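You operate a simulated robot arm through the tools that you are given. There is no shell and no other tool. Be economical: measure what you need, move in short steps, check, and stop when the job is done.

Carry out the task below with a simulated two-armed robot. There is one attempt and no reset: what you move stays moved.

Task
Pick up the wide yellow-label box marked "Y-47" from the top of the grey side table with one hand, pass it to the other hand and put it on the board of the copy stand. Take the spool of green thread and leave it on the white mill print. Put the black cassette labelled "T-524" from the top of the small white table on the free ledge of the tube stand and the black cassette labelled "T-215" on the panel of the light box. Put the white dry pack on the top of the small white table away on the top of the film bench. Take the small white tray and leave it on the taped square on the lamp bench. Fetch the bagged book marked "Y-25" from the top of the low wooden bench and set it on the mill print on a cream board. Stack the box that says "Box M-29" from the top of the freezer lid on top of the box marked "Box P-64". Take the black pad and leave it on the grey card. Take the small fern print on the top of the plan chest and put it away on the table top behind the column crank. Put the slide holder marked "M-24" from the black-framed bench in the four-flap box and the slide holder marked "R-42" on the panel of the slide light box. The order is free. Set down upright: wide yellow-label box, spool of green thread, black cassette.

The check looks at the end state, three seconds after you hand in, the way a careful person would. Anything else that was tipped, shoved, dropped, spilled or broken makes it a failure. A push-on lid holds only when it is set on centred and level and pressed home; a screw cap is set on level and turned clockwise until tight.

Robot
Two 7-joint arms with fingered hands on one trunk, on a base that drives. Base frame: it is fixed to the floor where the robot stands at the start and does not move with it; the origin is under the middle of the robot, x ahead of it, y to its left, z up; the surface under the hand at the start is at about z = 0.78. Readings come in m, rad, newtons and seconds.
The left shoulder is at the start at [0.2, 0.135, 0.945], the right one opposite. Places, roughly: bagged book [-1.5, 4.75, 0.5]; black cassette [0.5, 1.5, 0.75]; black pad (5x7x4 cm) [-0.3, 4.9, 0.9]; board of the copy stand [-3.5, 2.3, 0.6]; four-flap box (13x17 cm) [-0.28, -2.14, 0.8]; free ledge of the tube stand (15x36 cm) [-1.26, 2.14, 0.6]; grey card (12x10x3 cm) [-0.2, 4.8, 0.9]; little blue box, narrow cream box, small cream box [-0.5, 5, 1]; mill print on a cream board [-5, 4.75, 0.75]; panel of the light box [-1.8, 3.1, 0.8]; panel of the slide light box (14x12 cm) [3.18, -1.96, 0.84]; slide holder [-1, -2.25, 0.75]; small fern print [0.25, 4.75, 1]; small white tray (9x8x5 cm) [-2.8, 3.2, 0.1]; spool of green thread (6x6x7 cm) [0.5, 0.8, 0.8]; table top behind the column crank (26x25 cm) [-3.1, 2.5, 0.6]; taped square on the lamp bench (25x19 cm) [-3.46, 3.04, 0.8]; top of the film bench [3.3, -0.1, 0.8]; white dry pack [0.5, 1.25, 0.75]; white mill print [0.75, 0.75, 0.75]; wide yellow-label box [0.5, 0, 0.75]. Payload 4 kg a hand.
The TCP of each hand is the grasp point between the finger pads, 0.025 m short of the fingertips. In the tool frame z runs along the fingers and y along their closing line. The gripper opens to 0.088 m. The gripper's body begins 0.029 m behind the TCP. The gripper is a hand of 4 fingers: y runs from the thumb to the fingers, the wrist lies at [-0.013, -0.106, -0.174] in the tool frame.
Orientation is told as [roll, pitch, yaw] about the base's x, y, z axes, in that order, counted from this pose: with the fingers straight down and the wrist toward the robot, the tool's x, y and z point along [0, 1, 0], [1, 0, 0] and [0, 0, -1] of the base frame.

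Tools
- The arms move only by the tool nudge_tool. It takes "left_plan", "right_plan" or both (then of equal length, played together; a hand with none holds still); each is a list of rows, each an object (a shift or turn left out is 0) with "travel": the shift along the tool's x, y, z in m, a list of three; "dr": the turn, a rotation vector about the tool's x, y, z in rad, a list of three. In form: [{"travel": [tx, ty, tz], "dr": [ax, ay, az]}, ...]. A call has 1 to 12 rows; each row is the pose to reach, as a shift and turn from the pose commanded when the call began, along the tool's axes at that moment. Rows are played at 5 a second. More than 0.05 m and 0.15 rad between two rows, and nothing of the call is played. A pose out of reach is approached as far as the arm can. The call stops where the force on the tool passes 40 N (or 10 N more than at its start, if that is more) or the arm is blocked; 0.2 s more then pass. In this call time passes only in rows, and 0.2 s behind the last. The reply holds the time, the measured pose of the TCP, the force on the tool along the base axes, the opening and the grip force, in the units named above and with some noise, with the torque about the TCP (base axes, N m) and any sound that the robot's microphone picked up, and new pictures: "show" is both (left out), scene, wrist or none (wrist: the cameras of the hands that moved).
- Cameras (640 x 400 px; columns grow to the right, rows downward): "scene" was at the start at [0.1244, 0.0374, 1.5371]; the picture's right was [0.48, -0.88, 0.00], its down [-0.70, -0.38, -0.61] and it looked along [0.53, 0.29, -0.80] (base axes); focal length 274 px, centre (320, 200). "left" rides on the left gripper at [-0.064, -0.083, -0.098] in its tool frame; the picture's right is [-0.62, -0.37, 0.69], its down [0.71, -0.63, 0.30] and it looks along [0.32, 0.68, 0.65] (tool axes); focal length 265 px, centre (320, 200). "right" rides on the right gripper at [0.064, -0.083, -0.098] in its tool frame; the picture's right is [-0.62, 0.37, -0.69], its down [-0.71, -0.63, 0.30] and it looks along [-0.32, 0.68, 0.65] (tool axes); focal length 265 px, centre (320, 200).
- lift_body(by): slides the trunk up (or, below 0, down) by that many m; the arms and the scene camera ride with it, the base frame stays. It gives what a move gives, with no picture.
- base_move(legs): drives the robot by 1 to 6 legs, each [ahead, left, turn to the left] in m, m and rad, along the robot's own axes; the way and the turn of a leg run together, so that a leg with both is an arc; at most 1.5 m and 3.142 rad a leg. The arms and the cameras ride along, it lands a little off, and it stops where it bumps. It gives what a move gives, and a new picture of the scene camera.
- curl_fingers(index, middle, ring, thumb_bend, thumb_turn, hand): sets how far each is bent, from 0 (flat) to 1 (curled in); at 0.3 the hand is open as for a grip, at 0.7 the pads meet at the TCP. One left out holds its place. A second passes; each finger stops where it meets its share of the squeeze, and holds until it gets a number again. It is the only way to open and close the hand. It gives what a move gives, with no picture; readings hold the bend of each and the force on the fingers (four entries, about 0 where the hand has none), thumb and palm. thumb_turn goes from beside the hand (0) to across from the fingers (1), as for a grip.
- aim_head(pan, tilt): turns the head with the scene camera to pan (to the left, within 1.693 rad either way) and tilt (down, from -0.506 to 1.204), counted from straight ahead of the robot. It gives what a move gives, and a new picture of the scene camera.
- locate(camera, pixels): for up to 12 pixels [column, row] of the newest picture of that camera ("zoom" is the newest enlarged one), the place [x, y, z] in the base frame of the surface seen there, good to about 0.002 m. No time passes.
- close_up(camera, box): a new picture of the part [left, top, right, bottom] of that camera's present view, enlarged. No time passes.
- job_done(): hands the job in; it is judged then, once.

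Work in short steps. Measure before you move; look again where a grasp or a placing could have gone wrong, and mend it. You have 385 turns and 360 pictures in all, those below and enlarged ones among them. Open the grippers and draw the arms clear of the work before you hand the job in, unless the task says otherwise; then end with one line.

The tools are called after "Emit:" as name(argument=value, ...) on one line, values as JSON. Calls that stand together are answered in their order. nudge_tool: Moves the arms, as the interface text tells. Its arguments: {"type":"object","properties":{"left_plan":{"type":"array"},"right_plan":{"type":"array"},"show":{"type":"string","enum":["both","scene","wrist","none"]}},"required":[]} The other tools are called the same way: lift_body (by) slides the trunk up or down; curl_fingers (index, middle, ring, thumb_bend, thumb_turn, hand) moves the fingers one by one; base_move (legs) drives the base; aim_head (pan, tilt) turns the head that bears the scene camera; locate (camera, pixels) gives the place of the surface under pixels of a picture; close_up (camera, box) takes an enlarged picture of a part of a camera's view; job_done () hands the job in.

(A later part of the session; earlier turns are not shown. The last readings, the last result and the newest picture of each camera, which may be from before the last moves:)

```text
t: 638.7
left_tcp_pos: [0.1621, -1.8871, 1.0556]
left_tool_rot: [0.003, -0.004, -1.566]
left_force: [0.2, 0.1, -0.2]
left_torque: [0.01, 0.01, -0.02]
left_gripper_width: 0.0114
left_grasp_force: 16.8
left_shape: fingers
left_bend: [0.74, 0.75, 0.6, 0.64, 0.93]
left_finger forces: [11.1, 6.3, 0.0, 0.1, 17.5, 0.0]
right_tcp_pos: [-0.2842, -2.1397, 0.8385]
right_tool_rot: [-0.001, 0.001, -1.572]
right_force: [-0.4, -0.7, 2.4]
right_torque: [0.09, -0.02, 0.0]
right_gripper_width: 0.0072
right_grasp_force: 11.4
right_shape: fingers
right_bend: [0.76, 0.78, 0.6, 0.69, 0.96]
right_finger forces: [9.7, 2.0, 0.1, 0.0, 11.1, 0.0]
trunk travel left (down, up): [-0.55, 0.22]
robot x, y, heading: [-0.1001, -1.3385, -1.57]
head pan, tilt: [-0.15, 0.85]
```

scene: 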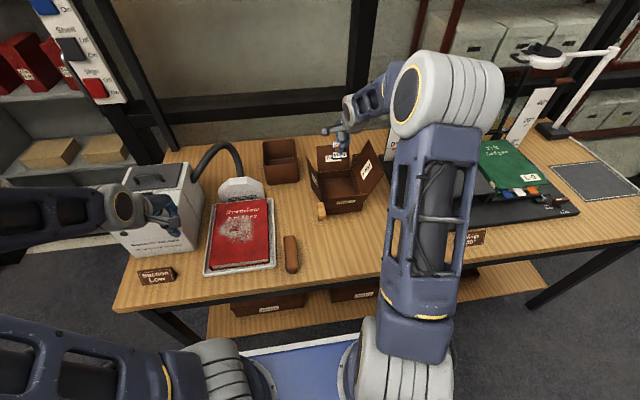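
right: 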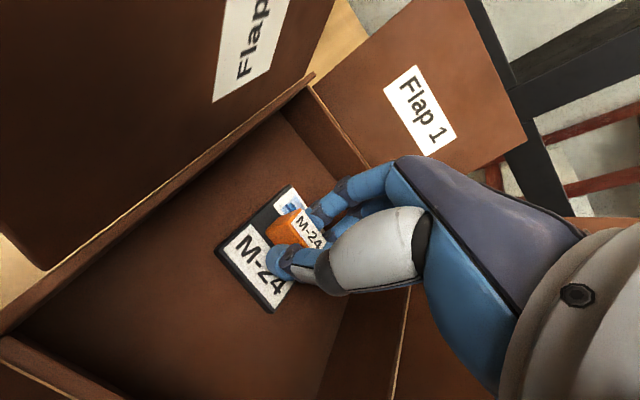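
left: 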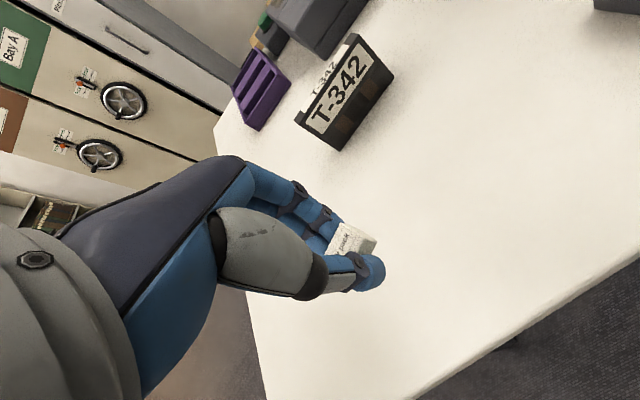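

It rests on the floor. I release and lift straight up.

Emit:
curl_fingers(hand="right", index=0.5, middle=0.5, ring=0.5, thumb_bend=0.48)

Emit:
nudge_tool(right_plan=[{"travel": [0, 0, -0.03]}, {"travel": [0, 0, -0.075]}, {"travel": [0, 0, -0.12]}, {"travel": [0, 0, -0.165]}, {"travel": [0, 0, -0.21]}, {"travel": [-0.01, -0.045, -0.22]}, {"travel": [-0.02, -0.09, -0.22]}, {"travel": [-0.03, -0.135, -0.22]}], show="wrist")

```text
t: 639.7
left_tcp_pos: [0.1632, -1.8874, 1.0548]
left_tool_rot: [0.001, -0.002, -1.568]
left_force: [-0.5, 0.6, 0.3]
left_torque: [-0.01, 0.03, 0.0]
left_gripper_width: 0.0114
left_grasp_force: 17.4
left_shape: fingers
left_bend: [0.74, 0.75, 0.6, 0.64, 0.93]
left_finger forces: [11.2, 6.4, 0.0, 0.0, 17.5, 0.0]
right_tcp_pos: [-0.2833, -2.1405, 0.8385]
right_tool_rot: [-0.002, 0.002, -1.574]
right_force: [-0.1, 1.9, 10.7]
right_torque: [-0.23, 0.0, -0.02]
right_gripper_width: 0.0427
right_grasp_force: 5.0
right_shape: fingers
right_bend: [0.51, 0.53, 0.5, 0.48, 0.97]
right_finger forces: [4.4, 6.6, 0.1, 0.0, 0.0, 0.0]
trunk travel left (down, up): [-0.55, 0.22]
robot x, y, heading: [-0.1019, -1.34, -1.57]
head pan, tilt: [-0.15, 0.85]
```

```text
t: 641.5
left_tcp_pos: [0.1618, -1.8882, 1.0548]
left_tool_rot: [-0.002, -0.002, -1.567]
left_force: [0.0, 0.8, 0.0]
left_torque: [0.02, 0.0, -0.02]
left_gripper_width: 0.0118
left_grasp_force: 17.3
left_shape: fingers
left_bend: [0.74, 0.75, 0.6, 0.64, 0.93]
left_finger forces: [11.2, 6.3, 0.1, 0.1, 17.4, 0.1]
right_tcp_pos: [-0.3123, -2.0063, 1.0569]
right_tool_rot: [-0.001, 0.001, -1.571]
right_force: [-0.2, 0.1, -0.4]
right_torque: [0.03, 0.03, -0.02]
right_gripper_width: 0.0436
right_grasp_force: 0.1
right_shape: fingers
right_bend: [0.5, 0.5, 0.5, 0.48, 0.97]
right_finger forces: [0.1, 0.1, 0.0, 0.0, 0.0, 0.0]
trunk travel left (down, up): [-0.55, 0.22]
robot x, y, heading: [-0.1021, -1.3408, -1.572]
head pan, tilt: [-0.15, 0.85]
```

right: 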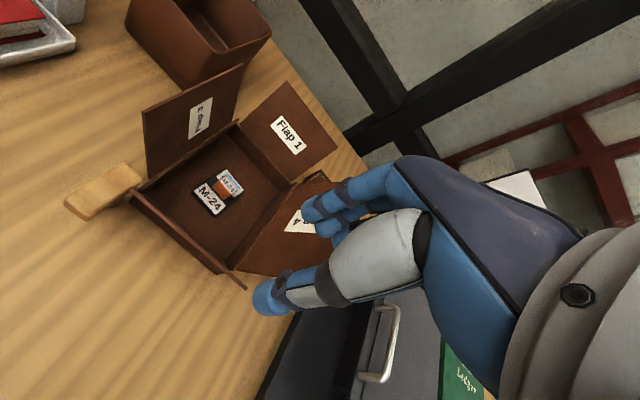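

M-24 is in the box. Next R-42: I slide back right to about (−1.0,−1.42) and measure the lens arm, shelf and holder.

Emit:
base_move(legs=[[0.06, -0.9, 0]])

Emit:
locate(camera="scene", pixels=[[320, 130]])

```text
t: 646.3
left_tcp_pos: [-0.7348, -1.9484, 1.055]
left_tool_rot: [0.001, -0.002, -1.569]
left_force: [0.4, 0.9, 0.2]
left_torque: [0.0, -0.03, -0.02]
left_gripper_width: 0.0116
left_grasp_force: 17.9
left_shape: fingers
left_bend: [0.74, 0.75, 0.6, 0.64, 0.93]
left_finger forces: [11.2, 6.2, 0.1, 0.0, 17.4, 0.1]
right_tcp_pos: [-1.2096, -2.0669, 1.0555]
right_tool_rot: [-0.003, 0.003, -1.571]
right_force: [-0.2, -0.7, -0.4]
right_torque: [0.01, 0.02, 0.01]
right_gripper_width: 0.0434
right_grasp_force: 0.0
right_shape: fingers
right_bend: [0.5, 0.5, 0.5, 0.48, 0.97]
right_finger forces: [0.0, 0.0, 0.0, 0.0, 0.0, 0.0]
trunk travel left (down, up): [-0.55, 0.22]
robot x, y, heading: [-0.9963, -1.3995, -1.571]
head pan, tilt: [-0.15, 0.85]
```

scene: 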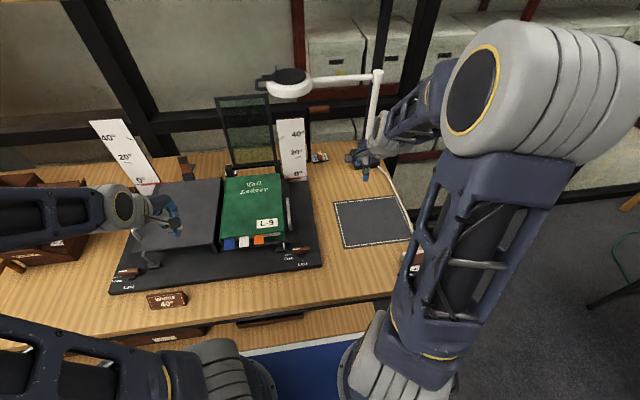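

```text
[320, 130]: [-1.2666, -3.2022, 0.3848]
```

Emit:
locate(camera="scene", pixels=[[290, 85], [345, 78], [375, 90], [290, 122], [319, 157], [330, 148], [355, 142], [318, 108], [375, 165], [304, 150], [322, 153], [316, 160]])

Emit:
close_up(camera="right", box=[0, 0, 640, 400])

```text
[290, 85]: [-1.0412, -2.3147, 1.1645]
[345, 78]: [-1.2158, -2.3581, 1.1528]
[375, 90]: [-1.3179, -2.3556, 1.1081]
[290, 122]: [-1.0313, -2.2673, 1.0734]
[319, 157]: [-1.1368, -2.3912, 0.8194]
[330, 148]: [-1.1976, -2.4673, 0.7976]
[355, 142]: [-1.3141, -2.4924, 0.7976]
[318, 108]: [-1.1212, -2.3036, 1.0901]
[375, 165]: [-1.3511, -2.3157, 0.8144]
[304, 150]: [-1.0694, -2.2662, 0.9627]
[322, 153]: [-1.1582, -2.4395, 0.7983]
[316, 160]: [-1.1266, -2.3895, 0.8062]
```

```text
1.00 times, centred on (320, 200) of right (not enlarged: the box is as wide or as high as the picture)
```

zoom: 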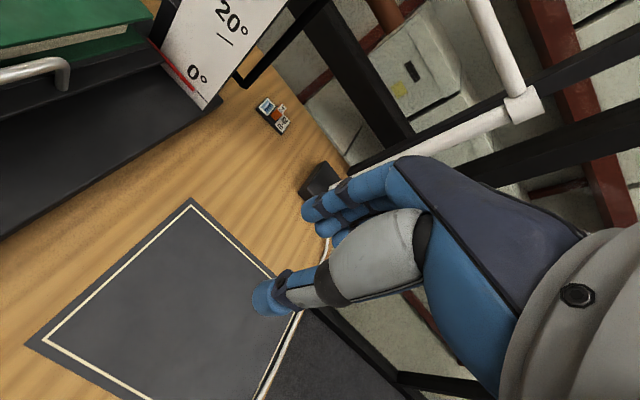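

The lever's brown handle (z≈1.09, y≈−2.30) and lens arm (z≈1.15) overhang R-42, so I'll go in low with a 20° forward tilt. First to a low point in front.

Emit:
nudge_tool(right_plan=[{"travel": [0.0125, 0.0166, 0.03], "dr": [-0.07, 0, 0]}, {"travel": [0.025, 0.033, 0.06], "dr": [-0.14, 0, 0]}, {"travel": [0.0376, 0.05, 0.09], "dr": [-0.21, 0, 0]}, {"travel": [0.05, 0.066, 0.12], "dr": [-0.28, 0, 0]}, {"travel": [0.0626, 0.083, 0.15], "dr": [-0.35, 0, 0]}], show="wrist")

```text
t: 647.5
left_tcp_pos: [-0.7351, -1.9472, 1.0544]
left_tool_rot: [0.004, -0.004, -1.568]
left_force: [0.2, 0.2, -0.7]
left_torque: [-0.05, 0.02, -0.02]
left_gripper_width: 0.0115
left_grasp_force: 17.8
left_shape: fingers
left_bend: [0.74, 0.75, 0.6, 0.64, 0.93]
left_finger forces: [11.2, 6.3, 0.0, 0.0, 17.5, 0.0]
right_tcp_pos: [-1.1481, -2.149, 0.9075]
right_tool_rot: [-0.001, -0.351, -1.572]
right_force: [-0.4, 0.5, -0.1]
right_torque: [0.05, -0.01, 0.0]
right_gripper_width: 0.0437
right_grasp_force: 0.1
right_shape: fingers
right_bend: [0.5, 0.5, 0.5, 0.48, 0.97]
right_finger forces: [0.1, 0.0, 0.0, 0.1, 0.1, 0.0]
trunk travel left (down, up): [-0.55, 0.22]
robot x, y, heading: [-1.0003, -1.398, -1.571]
head pan, tilt: [-0.15, 0.85]
```

right: 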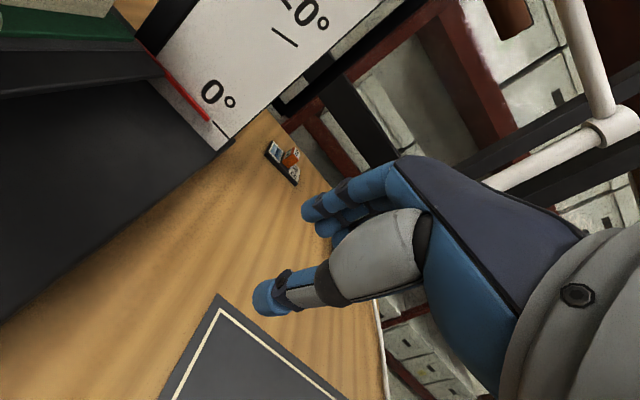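

I refine R-42's tab position from here.

Emit:
close_up(camera="right", box=[240, 120, 340, 200])

Emit:
locate(camera="right", pixels=[[291, 151], [287, 158], [292, 165], [297, 158], [275, 150], [293, 178], [268, 145], [215, 140], [230, 148]])

```text
5.00 times, centred on (290, 160) of right
```

zoom: 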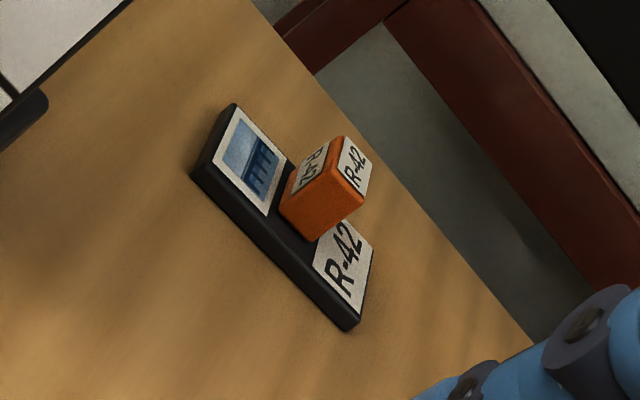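

```text
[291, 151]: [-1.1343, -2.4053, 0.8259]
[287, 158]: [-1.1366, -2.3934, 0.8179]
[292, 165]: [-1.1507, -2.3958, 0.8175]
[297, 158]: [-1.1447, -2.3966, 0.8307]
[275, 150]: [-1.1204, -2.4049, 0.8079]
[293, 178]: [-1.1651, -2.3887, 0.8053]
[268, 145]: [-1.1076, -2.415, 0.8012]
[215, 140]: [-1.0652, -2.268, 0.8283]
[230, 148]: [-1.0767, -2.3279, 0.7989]
```

I lower slightly and glide in under the handle to just above R-42.

Emit:
nudge_tool(right_plan=[{"travel": [0.0015, -0.0075, 0.0207]}, {"travel": [0.0015, 0.0315, 0.035]}, {"travel": [0.0015, 0.0706, 0.0493]}, {"travel": [0.0015, 0.1098, 0.0636]}, {"travel": [0.0015, 0.149, 0.0779]}, {"travel": [0.0015, 0.188, 0.0922]}, {"travel": [0.0015, 0.2274, 0.1065]}], show="both")

```text
t: 649.1
left_tcp_pos: [-0.7362, -1.9471, 1.0549]
left_tool_rot: [0.003, -0.005, -1.567]
left_force: [0.7, -0.8, -0.1]
left_torque: [-0.02, -0.02, -0.01]
left_gripper_width: 0.0117
left_grasp_force: 17.2
left_shape: fingers
left_bend: [0.74, 0.75, 0.6, 0.64, 0.93]
left_finger forces: [11.2, 6.3, 0.1, 0.0, 17.5, 0.0]
right_tcp_pos: [-1.1545, -2.3976, 0.8824]
right_tool_rot: [-0.009, -0.346, -1.576]
right_force: [-30.5, 5.9, 0.4]
right_torque: [-0.48, -2.23, 4.47]
right_gripper_width: 0.0436
right_grasp_force: 0.0
right_shape: fingers
right_bend: [0.5, 0.5, 0.5, 0.48, 0.98]
right_finger forces: [0.0, 0.1, 0.1, 0.0, 0.0, 0.0]
trunk travel left (down, up): [-0.55, 0.22]
robot x, y, heading: [-1.0024, -1.3974, -1.575]
head pan, tilt: [-0.15, 0.85]
```

scene: 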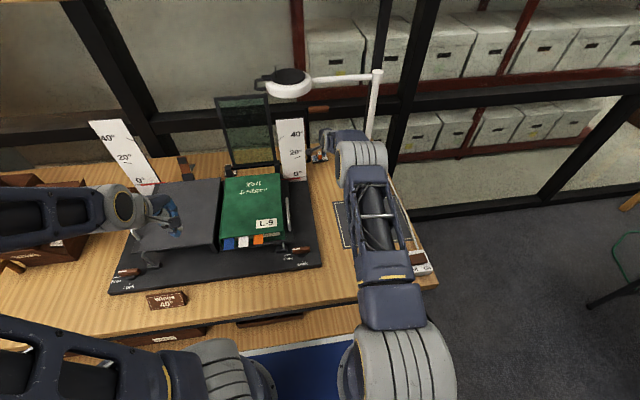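
right: 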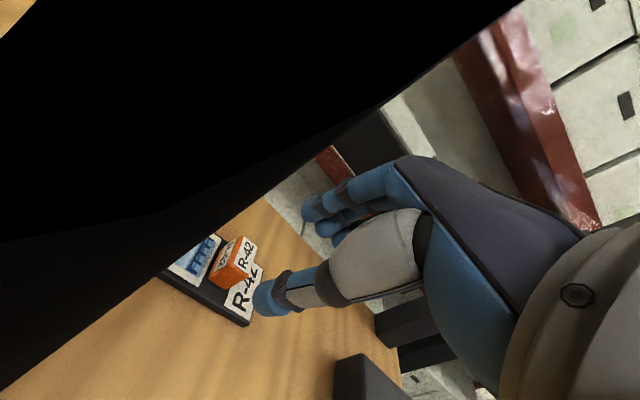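

The left side of the hand presses against the ruler/lever (30 N). I ease off to the right at once.

Emit:
nudge_tool(right_plan=[{"travel": [-0.012, 0, 0]}, {"travel": [-0.024, 0, 0]}, {"travel": [-0.034, 0, 0]}], show="both")

```text
t: 649.9
left_tcp_pos: [-0.7357, -1.9471, 1.0557]
left_tool_rot: [0.0, -0.005, -1.566]
left_force: [-0.8, -0.4, -0.3]
left_torque: [0.01, -0.02, 0.02]
left_gripper_width: 0.0114
left_grasp_force: 17.6
left_shape: fingers
left_bend: [0.74, 0.75, 0.6, 0.64, 0.93]
left_finger forces: [11.3, 6.4, 0.0, 0.0, 17.5, 0.0]
right_tcp_pos: [-1.1777, -2.3994, 0.8843]
right_tool_rot: [0.001, -0.349, -1.571]
right_force: [0.6, 0.2, -0.6]
right_torque: [0.0, -0.01, 0.02]
right_gripper_width: 0.0436
right_grasp_force: 0.0
right_shape: fingers
right_bend: [0.5, 0.5, 0.5, 0.48, 0.98]
right_finger forces: [0.1, 0.0, 0.2, 0.0, 0.0, 0.0]
trunk travel left (down, up): [-0.55, 0.22]
robot x, y, heading: [-0.9939, -1.3963, -1.571]
head pan, tilt: [-0.15, 0.85]
```

scene: 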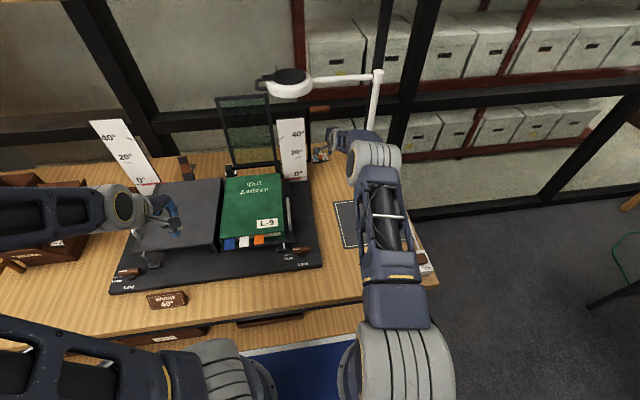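
right: 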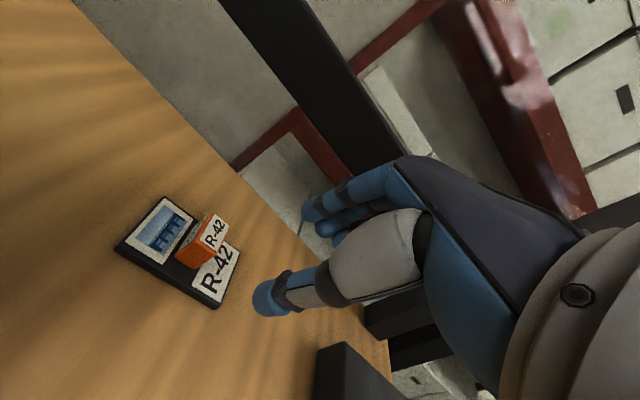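

Nothing moved on the bench. I turn the hand 0.5 rad so its wrist and camera swing right, away from the ruler, then shift over the tab.

Emit:
nudge_tool(right_plan=[{"travel": [0, 0, 0], "dr": [0, 0.043, -0.117]}, {"travel": [0, 0, 0], "dr": [0, 0.086, -0.235]}, {"travel": [0, 0, 0], "dr": [0, 0.129, -0.352]}, {"travel": [0, 0, 0], "dr": [0, 0.172, -0.47]}, {"travel": [0.015, 0, 0], "dr": [0, 0.172, -0.47]}, {"travel": [0.031, 0, 0], "dr": [0, 0.172, -0.47]}], show="wrist")

```text
t: 651.3
left_tcp_pos: [-0.7349, -1.9472, 1.0549]
left_tool_rot: [0.001, -0.006, -1.567]
left_force: [0.4, -1.0, -0.1]
left_torque: [0.02, 0.02, 0.04]
left_gripper_width: 0.0114
left_grasp_force: 17.7
left_shape: fingers
left_bend: [0.74, 0.75, 0.6, 0.64, 0.93]
left_finger forces: [11.2, 6.4, 0.1, 0.0, 17.4, 0.0]
right_tcp_pos: [-1.1473, -2.3991, 0.8851]
right_tool_rot: [-0.002, -0.348, -1.069]
right_force: [-0.4, 0.2, 0.5]
right_torque: [0.01, 0.02, -0.02]
right_gripper_width: 0.0436
right_grasp_force: 0.0
right_shape: fingers
right_bend: [0.5, 0.5, 0.5, 0.48, 0.98]
right_finger forces: [0.0, 0.0, 0.0, 0.1, 0.0, 0.0]
trunk travel left (down, up): [-0.55, 0.22]
robot x, y, heading: [-1.0004, -1.3969, -1.57]
head pan, tilt: [-0.15, 0.85]
```

right: 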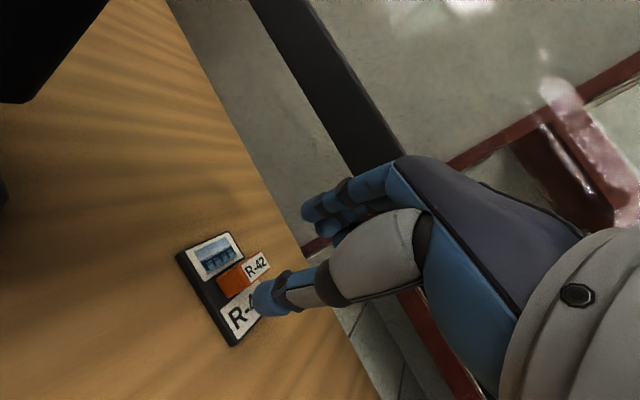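

No contact now. I measure tab and fingertips here.

Emit:
locate(camera="right", pixels=[[233, 280], [250, 263], [263, 258], [262, 275], [225, 275], [310, 210], [320, 228], [265, 295], [240, 290]])

```text
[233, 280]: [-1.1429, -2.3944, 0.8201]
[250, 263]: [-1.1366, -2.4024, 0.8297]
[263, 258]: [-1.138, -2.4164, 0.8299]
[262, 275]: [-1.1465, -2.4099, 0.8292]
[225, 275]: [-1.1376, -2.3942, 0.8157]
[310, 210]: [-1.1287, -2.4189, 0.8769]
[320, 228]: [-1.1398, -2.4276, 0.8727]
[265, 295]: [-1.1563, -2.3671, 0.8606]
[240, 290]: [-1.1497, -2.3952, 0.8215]
```

Geometry lines up (tip midpoint ≈ tab centre). I descend 4.3 cm vertically and pinch.

Emit:
nudge_tool(right_plan=[{"travel": [-0.002, -0.007, 0.019]}, {"travel": [-0.002, -0.012, 0.033]}, {"travel": [-0.002, -0.0147, 0.0404]}], show="wrist")

Emit:
curl_fingers(hand="right", index=0.78, middle=0.78, ring=0.55, thumb_bend=0.78)

```text
t: 652.1
left_tcp_pos: [-0.7349, -1.9474, 1.0555]
left_tool_rot: [0.001, -0.004, -1.567]
left_force: [-0.1, -0.4, 0.4]
left_torque: [0.03, -0.01, 0.01]
left_gripper_width: 0.0113
left_grasp_force: 17.9
left_shape: fingers
left_bend: [0.74, 0.75, 0.6, 0.64, 0.93]
left_finger forces: [11.2, 6.3, 0.0, 0.0, 17.5, 0.1]
right_tcp_pos: [-1.1501, -2.3963, 0.8417]
right_tool_rot: [-0.001, -0.35, -1.07]
right_force: [-0.2, -0.6, 0.3]
right_torque: [0.02, -0.01, -0.02]
right_gripper_width: 0.0438
right_grasp_force: 0.0
right_shape: fingers
right_bend: [0.5, 0.5, 0.5, 0.48, 0.98]
right_finger forces: [0.2, 0.1, 0.1, 0.1, 0.1, 0.1]
right hand out of reach, approached as far as the arm can: row 3
trunk travel left (down, up): [-0.55, 0.22]
robot x, y, heading: [-1.0014, -1.4002, -1.567]
head pan, tilt: [-0.15, 0.85]
```

right: 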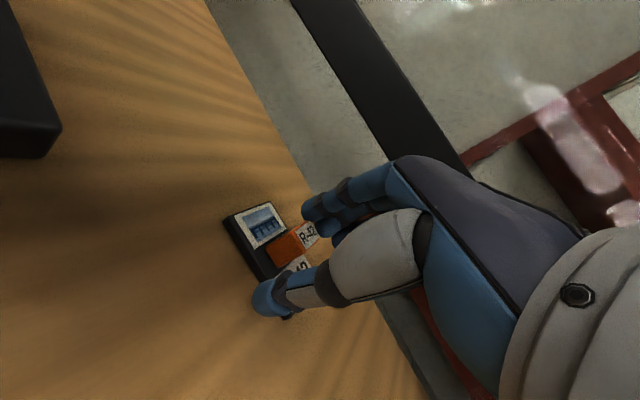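

```text
t: 653.1
left_tcp_pos: [-0.7349, -1.9476, 1.056]
left_tool_rot: [-0.001, -0.003, -1.568]
left_force: [-0.8, 0.1, -0.6]
left_torque: [-0.01, 0.01, 0.0]
left_gripper_width: 0.0119
left_grasp_force: 17.5
left_shape: fingers
left_bend: [0.74, 0.75, 0.6, 0.64, 0.93]
left_finger forces: [11.2, 6.3, 0.1, 0.0, 17.5, 0.0]
right_tcp_pos: [-1.1511, -2.3975, 0.8437]
right_tool_rot: [0.0, -0.351, -1.071]
right_force: [-0.1, 0.2, 13.3]
right_torque: [0.21, 0.12, 0.11]
right_gripper_width: 0.0194
right_grasp_force: 18.2
right_shape: fingers
right_bend: [0.76, 0.76, 0.55, 0.59, 0.96]
right_finger forces: [10.2, 10.1, 0.0, 0.1, 16.2, 0.0]
trunk travel left (down, up): [-0.55, 0.22]
robot x, y, heading: [-1.0016, -1.3995, -1.568]
head pan, tilt: [-0.15, 0.85]
```

It grips (18 N, 19 mm). I lift 4 cm straight up and check.

Emit:
nudge_tool(right_plan=[{"travel": [0, 0.005, -0.0141]}, {"travel": [0, 0.0103, -0.0282]}, {"travel": [0, 0.0154, -0.0423]}], show="wrist")

```text
t: 653.9
left_tcp_pos: [-0.7343, -1.9471, 1.0549]
left_tool_rot: [0.001, -0.004, -1.567]
left_force: [-0.7, 0.2, 0.5]
left_torque: [0.01, 0.01, 0.01]
left_gripper_width: 0.0115
left_grasp_force: 17.7
left_shape: fingers
left_bend: [0.74, 0.75, 0.6, 0.64, 0.93]
left_finger forces: [11.2, 6.4, 0.1, 0.1, 17.5, 0.0]
right_tcp_pos: [-1.1499, -2.3977, 0.8857]
right_tool_rot: [-0.001, -0.348, -1.071]
right_force: [0.6, 0.6, -0.5]
right_torque: [-0.01, 0.05, -0.02]
right_gripper_width: 0.0141
right_grasp_force: 16.7
right_shape: fingers
right_bend: [0.77, 0.76, 0.55, 0.58, 0.93]
right_finger forces: [7.4, 11.5, 0.1, 0.1, 15.3, 0.1]
trunk travel left (down, up): [-0.55, 0.22]
robot x, y, heading: [-1.0012, -1.3976, -1.564]
head pan, tilt: [-0.15, 0.85]
```

right: 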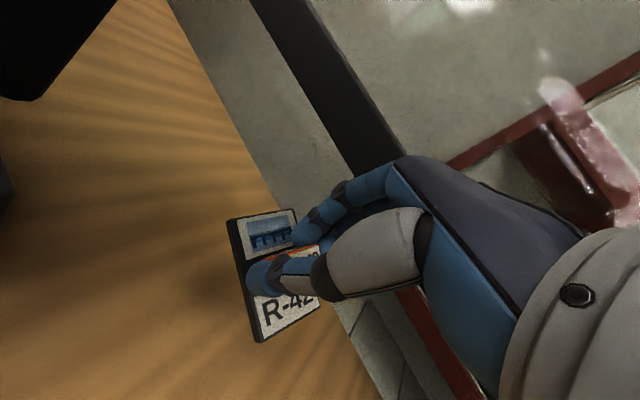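

R-42 is held. I draw it straight back out to the front, then level the hand.

Emit:
nudge_tool(right_plan=[{"travel": [0.0206, -0.0353, -0.0129]}, {"travel": [0.0411, -0.0706, -0.0257]}, {"travel": [0.0617, -0.1059, -0.0386]}, {"travel": [0.0823, -0.1411, -0.0514]}, {"travel": [0.1029, -0.1764, -0.0643]}, {"travel": [0.1234, -0.2117, -0.0771]}, {"travel": [0.144, -0.247, -0.09]}], show="none")

```text
t: 655.5
left_tcp_pos: [-0.7346, -1.9463, 1.0556]
left_tool_rot: [0.0, -0.005, -1.565]
left_force: [0.4, -0.3, 0.2]
left_torque: [0.0, 0.01, 0.03]
left_gripper_width: 0.0115
left_grasp_force: 17.4
left_shape: fingers
left_bend: [0.74, 0.75, 0.6, 0.64, 0.93]
left_finger forces: [11.3, 6.3, 0.1, 0.0, 17.5, 0.0]
right_tcp_pos: [-1.1493, -2.0987, 0.8862]
right_tool_rot: [0.003, -0.35, -1.07]
right_force: [0.2, 0.2, -1.7]
right_torque: [0.03, 0.0, 0.0]
right_gripper_width: 0.0131
right_grasp_force: 16.4
right_shape: fingers
right_bend: [0.77, 0.76, 0.55, 0.58, 0.93]
right_finger forces: [6.5, 11.2, 0.1, 0.0, 14.9, 0.0]
trunk travel left (down, up): [-0.55, 0.22]
robot x, y, heading: [-1.0028, -1.4006, -1.567]
head pan, tilt: [-0.15, 0.85]
```

Out safely. I level the hand and raise it, then turn it back to straight.

Emit:
nudge_tool(right_plan=[{"travel": [0, 0.0145, -0.04], "dr": [0.0875, 0, 0]}, {"travel": [0, 0.029, -0.08], "dr": [0.175, 0, 0]}, {"travel": [0, 0.0435, -0.12], "dr": [0.2625, 0, 0]}, {"travel": [0, 0.058, -0.16], "dr": [0.35, 0, 0]}], show="none")

Emit:
nudge_tool(right_plan=[{"travel": [-0.02, 0, 0], "dr": [0, 0, 0.125]}, {"travel": [-0.04, 0, 0], "dr": [0, 0, 0.25]}, {"travel": [-0.06, 0, 0], "dr": [0, 0, 0.375]}, {"travel": [-0.08, 0, 0], "dr": [0, 0, 0.5]}], show="both")

```text
t: 656.5
left_tcp_pos: [-0.7354, -1.9479, 1.0551]
left_tool_rot: [0.001, -0.004, -1.568]
left_force: [0.6, -0.2, -0.2]
left_torque: [-0.02, -0.01, -0.01]
left_gripper_width: 0.0114
left_grasp_force: 17.8
left_shape: fingers
left_bend: [0.74, 0.75, 0.6, 0.64, 0.93]
left_finger forces: [11.2, 6.3, 0.0, 0.1, 17.6, 0.0]
right_tcp_pos: [-1.15, -2.0955, 1.0565]
right_tool_rot: [0.0, 0.003, -1.07]
right_force: [-0.6, -1.2, -0.1]
right_torque: [-0.02, -0.01, 0.0]
right_gripper_width: 0.0123
right_grasp_force: 16.0
right_shape: fingers
right_bend: [0.77, 0.76, 0.55, 0.59, 0.93]
right_finger forces: [5.9, 11.6, 0.0, 0.0, 14.8, 0.0]
trunk travel left (down, up): [-0.55, 0.22]
robot x, y, heading: [-0.9988, -1.3959, -1.573]
head pan, tilt: [-0.15, 0.85]
```

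```text
t: 657.5
left_tcp_pos: [-0.7345, -1.9468, 1.0545]
left_tool_rot: [0.001, -0.002, -1.567]
left_force: [-0.1, -0.7, 0.4]
left_torque: [-0.01, 0.03, -0.03]
left_gripper_width: 0.0114
left_grasp_force: 17.4
left_shape: fingers
left_bend: [0.74, 0.75, 0.6, 0.64, 0.93]
left_finger forces: [11.2, 6.3, 0.0, 0.0, 17.6, 0.1]
right_tcp_pos: [-1.2209, -2.1354, 1.0553]
right_tool_rot: [0.0, 0.002, -1.572]
right_force: [0.1, 0.5, 0.1]
right_torque: [0.01, 0.02, 0.0]
right_gripper_width: 0.0123
right_grasp_force: 15.7
right_shape: fingers
right_bend: [0.77, 0.76, 0.55, 0.59, 0.93]
right_finger forces: [5.9, 11.8, 0.0, 0.1, 14.7, 0.0]
trunk travel left (down, up): [-0.55, 0.22]
robot x, y, heading: [-0.9999, -1.3964, -1.568]
head pan, tilt: [-0.15, 0.85]
```

scene: 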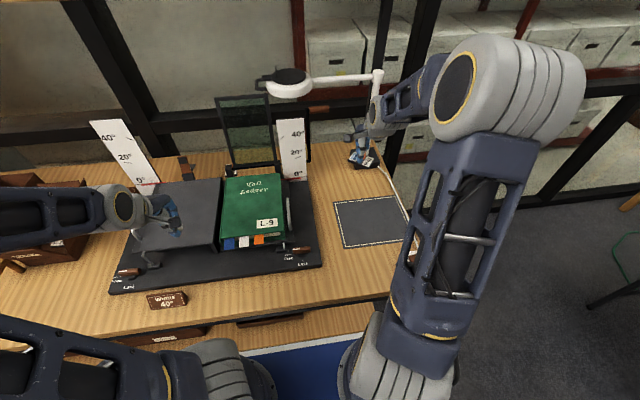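
right: 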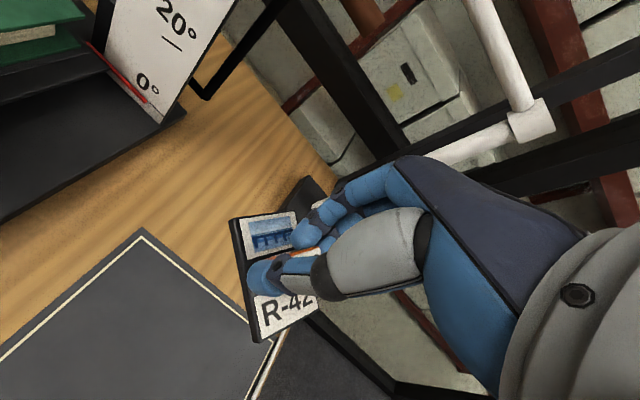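

R-42 is secure and the bench undisturbed. I retract the right hand, back off and head east.

Emit:
nudge_tool(right_plan=[{"travel": [-0.01, -0.04, 0]}, {"travel": [-0.02, -0.08, 0]}, {"travel": [-0.03, -0.12, 0]}, {"travel": [-0.04, -0.15, 0]}], show="none")

Emit:
base_move(legs=[[-0.15, 0.35, 0], [-0.15, 0.1, 0], [0, 0, 1.568], [1.45, 0, 0], [1.2, 0, 0]])

Emit:
aim_head(pan=-0.2, tilt=0.5)

```text
t: 658.5
left_tcp_pos: [-0.7352, -1.9468, 1.0543]
left_tool_rot: [0.0, -0.004, -1.566]
left_force: [0.6, 0.1, 0.1]
left_torque: [0.04, 0.01, -0.03]
left_gripper_width: 0.012
left_grasp_force: 17.3
left_shape: fingers
left_bend: [0.74, 0.75, 0.6, 0.64, 0.93]
left_finger forces: [11.1, 6.3, 0.0, 0.1, 17.4, 0.0]
right_tcp_pos: [-1.261, -1.987, 1.0562]
right_tool_rot: [-0.001, 0.001, -1.569]
right_force: [0.3, 0.2, -0.7]
right_torque: [0.01, -0.02, -0.01]
right_gripper_width: 0.0121
right_grasp_force: 16.4
right_shape: fingers
right_bend: [0.77, 0.76, 0.55, 0.59, 0.93]
right_finger forces: [6.3, 12.1, 0.1, 0.0, 14.7, 0.0]
trunk travel left (down, up): [-0.55, 0.22]
robot x, y, heading: [-0.9964, -1.3956, -1.569]
head pan, tilt: [-0.15, 0.85]
```

```text
t: 678.3
left_tcp_pos: [2.6654, -1.0036, 1.0543]
left_tool_rot: [0.002, -0.002, -0.033]
left_force: [0.5, -0.7, -0.7]
left_torque: [0.01, 0.0, -0.01]
left_gripper_width: 0.011
left_grasp_force: 17.5
left_shape: fingers
left_bend: [0.74, 0.75, 0.6, 0.64, 0.93]
left_finger forces: [11.1, 6.1, 0.1, 0.0, 17.2, 0.0]
right_tcp_pos: [2.6846, -1.5317, 1.0567]
right_tool_rot: [0.0, 0.002, -0.036]
right_force: [0.4, 0.0, -0.5]
right_torque: [-0.02, -0.01, 0.02]
right_gripper_width: 0.0114
right_grasp_force: 16.0
right_shape: fingers
right_bend: [0.77, 0.76, 0.55, 0.59, 0.93]
right_finger forces: [7.2, 12.2, 0.1, 0.0, 14.1, 0.1]
trunk travel left (down, up): [-0.55, 0.22]
robot x, y, heading: [2.1057, -1.2462, -0.035]
head pan, tilt: [-0.15, 0.85]
```

scene: 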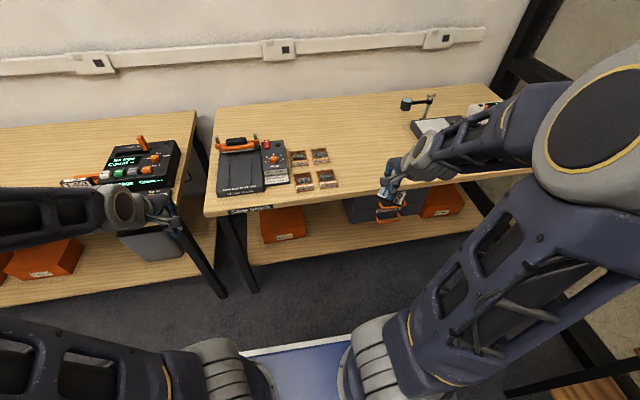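

```text
t: 679.1
left_tcp_pos: [2.6659, -1.0023, 1.0545]
left_tool_rot: [0.001, -0.003, -0.034]
left_force: [0.9, 0.5, 0.2]
left_torque: [0.01, -0.03, -0.02]
left_gripper_width: 0.0113
left_grasp_force: 17.2
left_shape: fingers
left_bend: [0.74, 0.75, 0.6, 0.64, 0.93]
left_finger forces: [11.1, 6.1, 0.0, 0.0, 17.2, 0.0]
right_tcp_pos: [2.6855, -1.5319, 1.0562]
right_tool_rot: [0.0, 0.003, -0.036]
right_force: [-0.2, -0.1, -0.5]
right_torque: [0.03, 0.0, -0.02]
right_gripper_width: 0.011
right_grasp_force: 17.0
right_shape: fingers
right_bend: [0.77, 0.76, 0.55, 0.59, 0.93]
right_finger forces: [6.9, 12.2, 0.0, 0.1, 14.1, 0.0]
trunk travel left (down, up): [-0.55, 0.22]
robot x, y, heading: [2.1063, -1.2444, -0.038]
head pan, tilt: [-0.201, 0.499]
```

scene: 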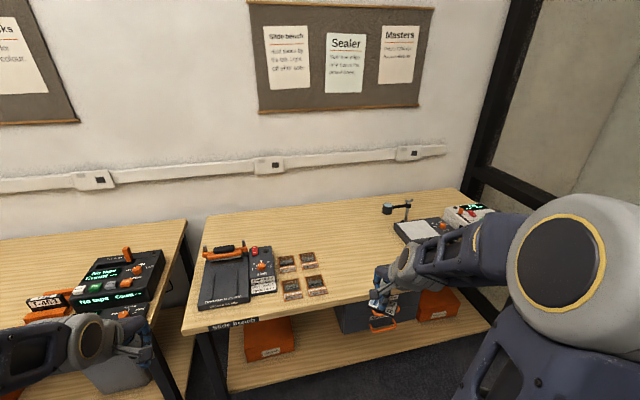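

I see the slide light box at (420,230) on the right. I measure its panel and nearby items.

Emit:
close_up(camera="scene", box=[360, 180, 500, 280])

Emit:
locate(camera="zoom", pixels=[[190, 190], [285, 170], [320, 210], [230, 235], [255, 200], [150, 115], [215, 95], [215, 140], [330, 190], [250, 260], [120, 240], [140, 110]])

```text
4.00 times, centred on (430, 230) of scene
```

zoom: 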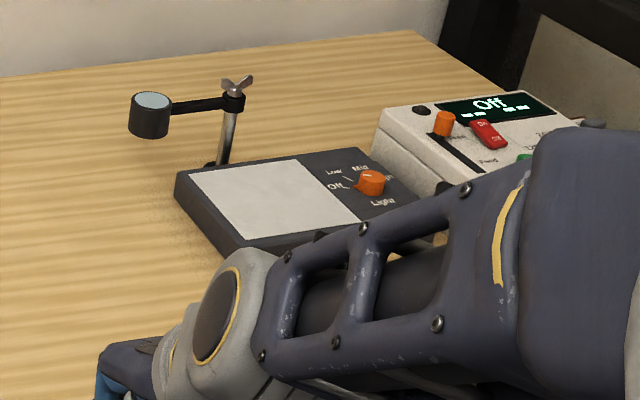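

```text
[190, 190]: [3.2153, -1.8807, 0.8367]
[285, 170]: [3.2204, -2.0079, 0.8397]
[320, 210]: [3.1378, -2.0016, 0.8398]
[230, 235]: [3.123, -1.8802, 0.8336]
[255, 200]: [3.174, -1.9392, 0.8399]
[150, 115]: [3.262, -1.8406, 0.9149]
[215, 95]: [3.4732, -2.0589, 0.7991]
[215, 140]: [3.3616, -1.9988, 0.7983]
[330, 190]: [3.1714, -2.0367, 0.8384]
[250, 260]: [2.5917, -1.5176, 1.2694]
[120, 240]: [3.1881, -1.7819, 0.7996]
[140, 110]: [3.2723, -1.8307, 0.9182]
```

Panel centre ≈ (3.17,−1.945), z 0.839. I position the base at about (2.42,−1.70).

Emit:
base_move(legs=[[0.3, -0.46, 0.037]])

Emit:
nudge_tool(right_plan=[{"travel": [0, 0, 0]}], show="wrist")

```text
t: 682.3
left_tcp_pos: [2.9477, -1.4479, 1.0543]
left_tool_rot: [-0.001, -0.004, 0.01]
left_force: [0.0, 1.0, -0.7]
left_torque: [0.01, 0.01, 0.0]
left_gripper_width: 0.0114
left_grasp_force: 17.1
left_shape: fingers
left_bend: [0.74, 0.75, 0.6, 0.64, 0.93]
left_finger forces: [11.1, 6.1, 0.0, 0.0, 17.2, 0.0]
right_tcp_pos: [2.9917, -1.9765, 1.0559]
right_tool_rot: [0.0, 0.002, 0.006]
right_force: [0.0, -0.4, -0.6]
right_torque: [0.0, -0.02, 0.01]
right_gripper_width: 0.0113
right_grasp_force: 16.5
right_shape: fingers
right_bend: [0.77, 0.76, 0.55, 0.59, 0.93]
right_finger forces: [6.9, 12.2, 0.0, 0.0, 14.2, 0.0]
trunk travel left (down, up): [-0.55, 0.22]
robot x, y, heading: [2.3995, -1.7175, 0.008]
head pan, tilt: [-0.201, 0.499]
```

scene: 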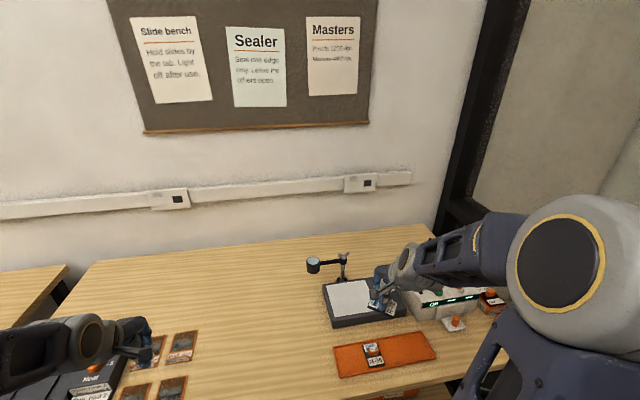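

```text
t: 682.7
left_tcp_pos: [2.9487, -1.4496, 1.055]
left_tool_rot: [0.001, -0.004, 0.011]
left_force: [0.2, 0.0, 0.0]
left_torque: [0.01, 0.0, -0.02]
left_gripper_width: 0.0113
left_grasp_force: 17.3
left_shape: fingers
left_bend: [0.74, 0.75, 0.6, 0.64, 0.93]
left_finger forces: [11.1, 6.1, 0.0, 0.0, 17.2, 0.0]
right_tcp_pos: [2.9901, -1.9759, 1.0562]
right_tool_rot: [-0.002, 0.003, 0.007]
right_force: [0.2, -0.4, -1.2]
right_torque: [-0.01, -0.02, -0.03]
right_gripper_width: 0.0113
right_grasp_force: 16.7
right_shape: fingers
right_bend: [0.77, 0.76, 0.55, 0.59, 0.93]
right_finger forces: [7.0, 12.1, 0.0, 0.1, 14.1, 0.1]
trunk travel left (down, up): [-0.55, 0.22]
robot x, y, heading: [2.3979, -1.7207, 0.009]
head pan, tilt: [-0.201, 0.499]
```

right: 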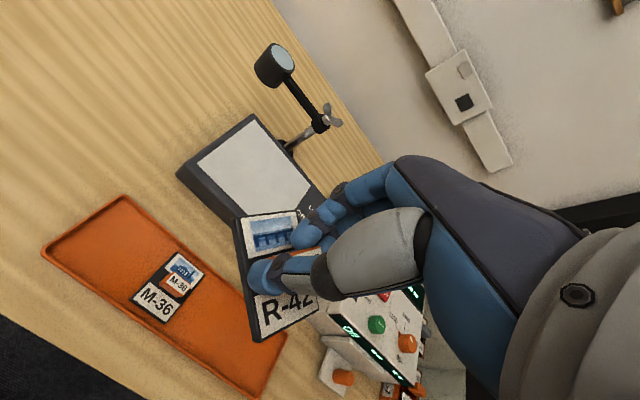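

I measure the holder's corners and the panel.

Emit:
locate(camera="right", pixels=[[240, 222], [296, 214], [258, 335], [315, 318], [200, 162], [250, 120], [308, 190], [245, 200], [285, 150]])

```text
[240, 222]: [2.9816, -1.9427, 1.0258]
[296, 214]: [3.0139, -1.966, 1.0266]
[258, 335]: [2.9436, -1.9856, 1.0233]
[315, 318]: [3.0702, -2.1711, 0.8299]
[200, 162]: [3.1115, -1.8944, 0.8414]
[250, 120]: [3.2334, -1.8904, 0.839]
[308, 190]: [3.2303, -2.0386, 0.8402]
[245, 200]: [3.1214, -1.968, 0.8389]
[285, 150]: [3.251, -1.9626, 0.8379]
```

The holder hangs level. I carry it over the panel centre and lower it.

Emit:
nudge_tool(right_plan=[{"travel": [0.006, 0.045, 0]}, {"travel": [0.012, 0.09, 0]}, {"travel": [0.018, 0.135, 0]}, {"travel": [0.024, 0.18, 0]}, {"travel": [0.024, 0.18, 0.045]}, {"travel": [0.024, 0.18, 0.09]}, {"travel": [0.024, 0.18, 0.135]}, {"travel": [0.024, 0.18, 0.165]}], show="both")

```text
t: 684.5
left_tcp_pos: [2.9481, -1.4486, 1.0544]
left_tool_rot: [-0.001, -0.005, 0.01]
left_force: [0.0, -0.7, 0.5]
left_torque: [-0.03, 0.0, 0.01]
left_gripper_width: 0.0111
left_grasp_force: 16.6
left_shape: fingers
left_bend: [0.74, 0.75, 0.6, 0.64, 0.93]
left_finger forces: [11.2, 6.3, 0.0, 0.1, 17.3, 0.0]
right_tcp_pos: [3.1702, -1.9503, 0.8897]
right_tool_rot: [-0.002, 0.002, 0.008]
right_force: [0.4, 0.1, -0.5]
right_torque: [0.01, -0.01, -0.02]
right_gripper_width: 0.011
right_grasp_force: 16.2
right_shape: fingers
right_bend: [0.77, 0.76, 0.55, 0.59, 0.93]
right_finger forces: [5.9, 11.6, 0.0, 0.1, 14.1, 0.0]
trunk travel left (down, up): [-0.55, 0.22]
robot x, y, heading: [2.3986, -1.7162, 0.007]
head pan, tilt: [-0.201, 0.499]
```

scene: 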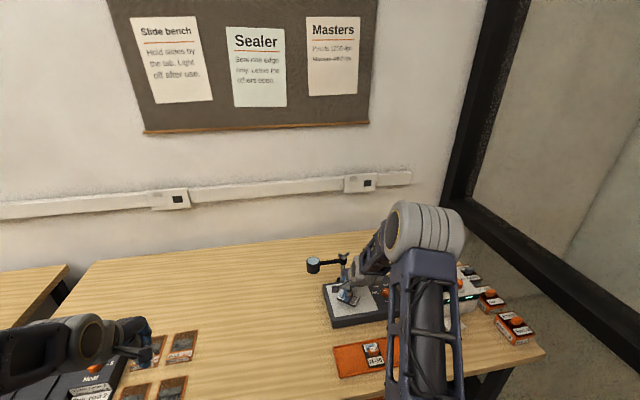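
right: 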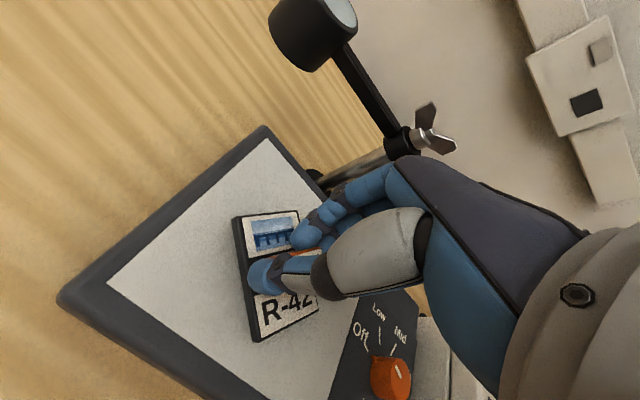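

It's well inside the panel. I lower to contact, release slightly, and lift away.

Emit:
nudge_tool(right_plan=[{"travel": [0, 0, 0.008]}, {"travel": [0, 0, 0.013]}], show="none")

Emit:
curl_fingers(hand="right", index=0.6, middle=0.6, ring=0.5, thumb_bend=0.46)

Emit:
nudge_tool(right_plan=[{"travel": [0, -0.003, -0.02]}, {"travel": [0, -0.003, -0.06]}, {"travel": [0, -0.003, -0.1]}, {"travel": [0, -0.003, -0.145]}, {"travel": [0, -0.045, -0.16]}, {"travel": [0, -0.09, -0.165]}, {"travel": [-0.01, -0.135, -0.165]}, {"travel": [-0.02, -0.18, -0.165]}], show="wrist")

```text
t: 685.1
left_tcp_pos: [2.9475, -1.4496, 1.056]
left_tool_rot: [0.0, -0.003, 0.012]
left_force: [-0.8, 0.2, 0.7]
left_torque: [0.0, -0.01, 0.02]
left_gripper_width: 0.011
left_grasp_force: 17.0
left_shape: fingers
left_bend: [0.74, 0.75, 0.6, 0.64, 0.93]
left_finger forces: [11.1, 6.2, 0.0, 0.0, 17.3, 0.0]
right_tcp_pos: [3.1692, -1.9496, 0.8773]
right_tool_rot: [-0.003, 0.0, 0.008]
right_force: [-1.0, -0.1, 1.0]
right_torque: [-0.02, 0.03, 0.01]
right_gripper_width: 0.0111
right_grasp_force: 16.5
right_shape: fingers
right_bend: [0.77, 0.76, 0.55, 0.59, 0.93]
right_finger forces: [6.1, 12.3, 0.1, 0.0, 14.3, 0.1]
trunk travel left (down, up): [-0.55, 0.22]
robot x, y, heading: [2.4019, -1.721, 0.009]
head pan, tilt: [-0.201, 0.499]
```

```text
t: 686.1
left_tcp_pos: [2.949, -1.4504, 1.0571]
left_tool_rot: [0.002, -0.004, 0.011]
left_force: [-0.5, 0.1, -0.1]
left_torque: [0.03, 0.01, -0.01]
left_gripper_width: 0.0115
left_grasp_force: 17.4
left_shape: fingers
left_bend: [0.74, 0.75, 0.6, 0.64, 0.93]
left_finger forces: [11.1, 6.1, 0.1, 0.0, 17.3, 0.1]
right_tcp_pos: [3.1702, -1.9511, 0.8769]
right_tool_rot: [0.001, 0.001, 0.007]
right_force: [0.7, 0.2, -0.1]
right_torque: [0.02, -0.04, 0.02]
right_gripper_width: 0.0346
right_grasp_force: 0.0
right_shape: fingers
right_bend: [0.6, 0.6, 0.5, 0.46, 0.97]
right_finger forces: [0.0, 0.1, 0.0, 0.0, 0.0, 0.0]
trunk travel left (down, up): [-0.55, 0.22]
robot x, y, heading: [2.4022, -1.714, 0.008]
head pan, tilt: [-0.201, 0.499]
```

```text
t: 687.9
left_tcp_pos: [2.9479, -1.4495, 1.0543]
left_tool_rot: [0.001, -0.003, 0.009]
left_force: [0.3, -0.2, -0.3]
left_torque: [-0.03, 0.06, 0.03]
left_gripper_width: 0.0113
left_grasp_force: 17.0
left_shape: fingers
left_bend: [0.74, 0.75, 0.6, 0.64, 0.93]
left_finger forces: [11.1, 6.3, 0.0, 0.0, 17.3, 0.0]
right_tcp_pos: [2.9895, -1.9706, 1.0412]
right_tool_rot: [0.0, 0.002, 0.009]
right_force: [-0.3, 1.3, 0.1]
right_torque: [0.01, 0.04, 0.02]
right_gripper_width: 0.0342
right_grasp_force: 0.0
right_shape: fingers
right_bend: [0.6, 0.6, 0.5, 0.46, 0.97]
right_finger forces: [0.0, 0.1, 0.1, 0.0, 0.1, 0.1]
trunk travel left (down, up): [-0.55, 0.22]
robot x, y, heading: [2.4037, -1.7183, 0.005]
head pan, tilt: [-0.201, 0.499]
```

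right: 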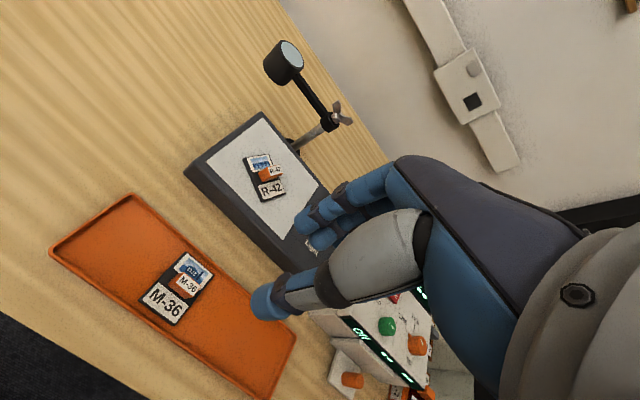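

R-42 lies on the light panel. I slide north to the film bench for the dry pack.

Emit:
base_move(legs=[[-0.1, 0, 0], [0, 1.35, 0]])

Emit:
aim_head(pan=0.1, tilt=0.7)

```text
t: 695.4
left_tcp_pos: [2.8462, -0.1109, 1.0543]
left_tool_rot: [0.0, -0.002, 0.002]
left_force: [-0.1, 0.0, 0.0]
left_torque: [0.01, -0.01, -0.01]
left_gripper_width: 0.0113
left_grasp_force: 17.3
left_shape: fingers
left_bend: [0.74, 0.75, 0.6, 0.64, 0.93]
left_finger forces: [11.1, 6.1, 0.0, 0.0, 17.3, 0.0]
right_tcp_pos: [2.8857, -0.6324, 1.042]
right_tool_rot: [0.0, 0.001, 0.0]
right_force: [-0.4, -0.6, -0.5]
right_torque: [0.02, -0.04, 0.0]
right_gripper_width: 0.0347
right_grasp_force: 0.1
right_shape: fingers
right_bend: [0.6, 0.6, 0.5, 0.46, 0.97]
right_finger forces: [0.1, 0.0, 0.1, 0.0, 0.0, 0.0]
trunk travel left (down, up): [-0.55, 0.22]
robot x, y, heading: [2.2973, -0.3733, -0.002]
head pan, tilt: [-0.201, 0.499]
```

scene: 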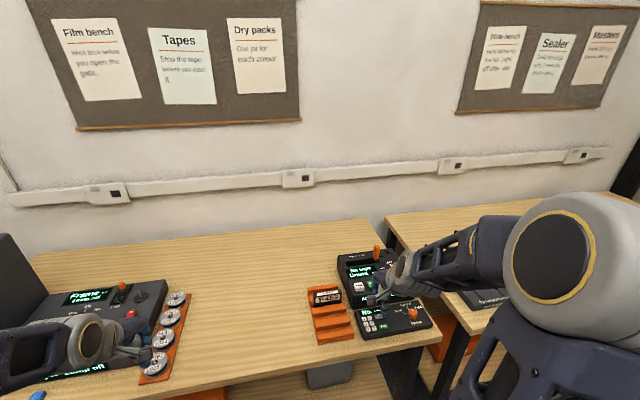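

```text
t: 696.2
left_tcp_pos: [2.8479, -0.1101, 1.0566]
left_tool_rot: [0.0, -0.002, 0.005]
left_force: [0.1, 0.1, 0.2]
left_torque: [-0.02, -0.02, 0.01]
left_gripper_width: 0.0111
left_grasp_force: 17.0
left_shape: fingers
left_bend: [0.74, 0.75, 0.6, 0.64, 0.93]
left_finger forces: [11.1, 6.3, 0.0, 0.0, 17.2, 0.0]
right_tcp_pos: [2.8861, -0.6333, 1.0425]
right_tool_rot: [0.0, 0.001, -0.001]
right_force: [-0.1, 0.1, -1.3]
right_torque: [-0.02, 0.03, 0.01]
right_gripper_width: 0.0347
right_grasp_force: 0.0
right_shape: fingers
right_bend: [0.6, 0.6, 0.5, 0.46, 0.97]
right_finger forces: [0.0, 0.0, 0.0, 0.0, 0.0, 0.0]
trunk travel left (down, up): [-0.55, 0.22]
robot x, y, heading: [2.2967, -0.3764, 0.002]
head pan, tilt: [0.099, 0.7]
```

scene: 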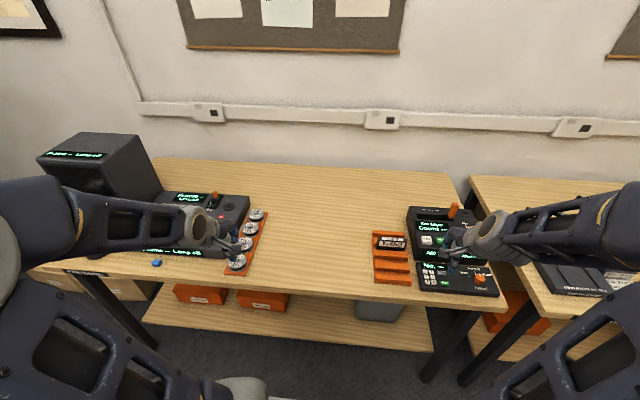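

The free bench top lies between the film cans (250,240) and the orange rack (390,255). I measure a spot.

Emit:
locate(camera="scene", pixels=[[315, 240], [315, 270], [265, 240], [375, 250], [320, 205], [320, 295]])

```text
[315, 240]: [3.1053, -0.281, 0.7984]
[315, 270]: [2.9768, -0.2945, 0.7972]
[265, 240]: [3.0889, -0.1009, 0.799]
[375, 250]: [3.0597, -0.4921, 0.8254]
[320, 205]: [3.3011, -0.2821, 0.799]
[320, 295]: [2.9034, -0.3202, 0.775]
```

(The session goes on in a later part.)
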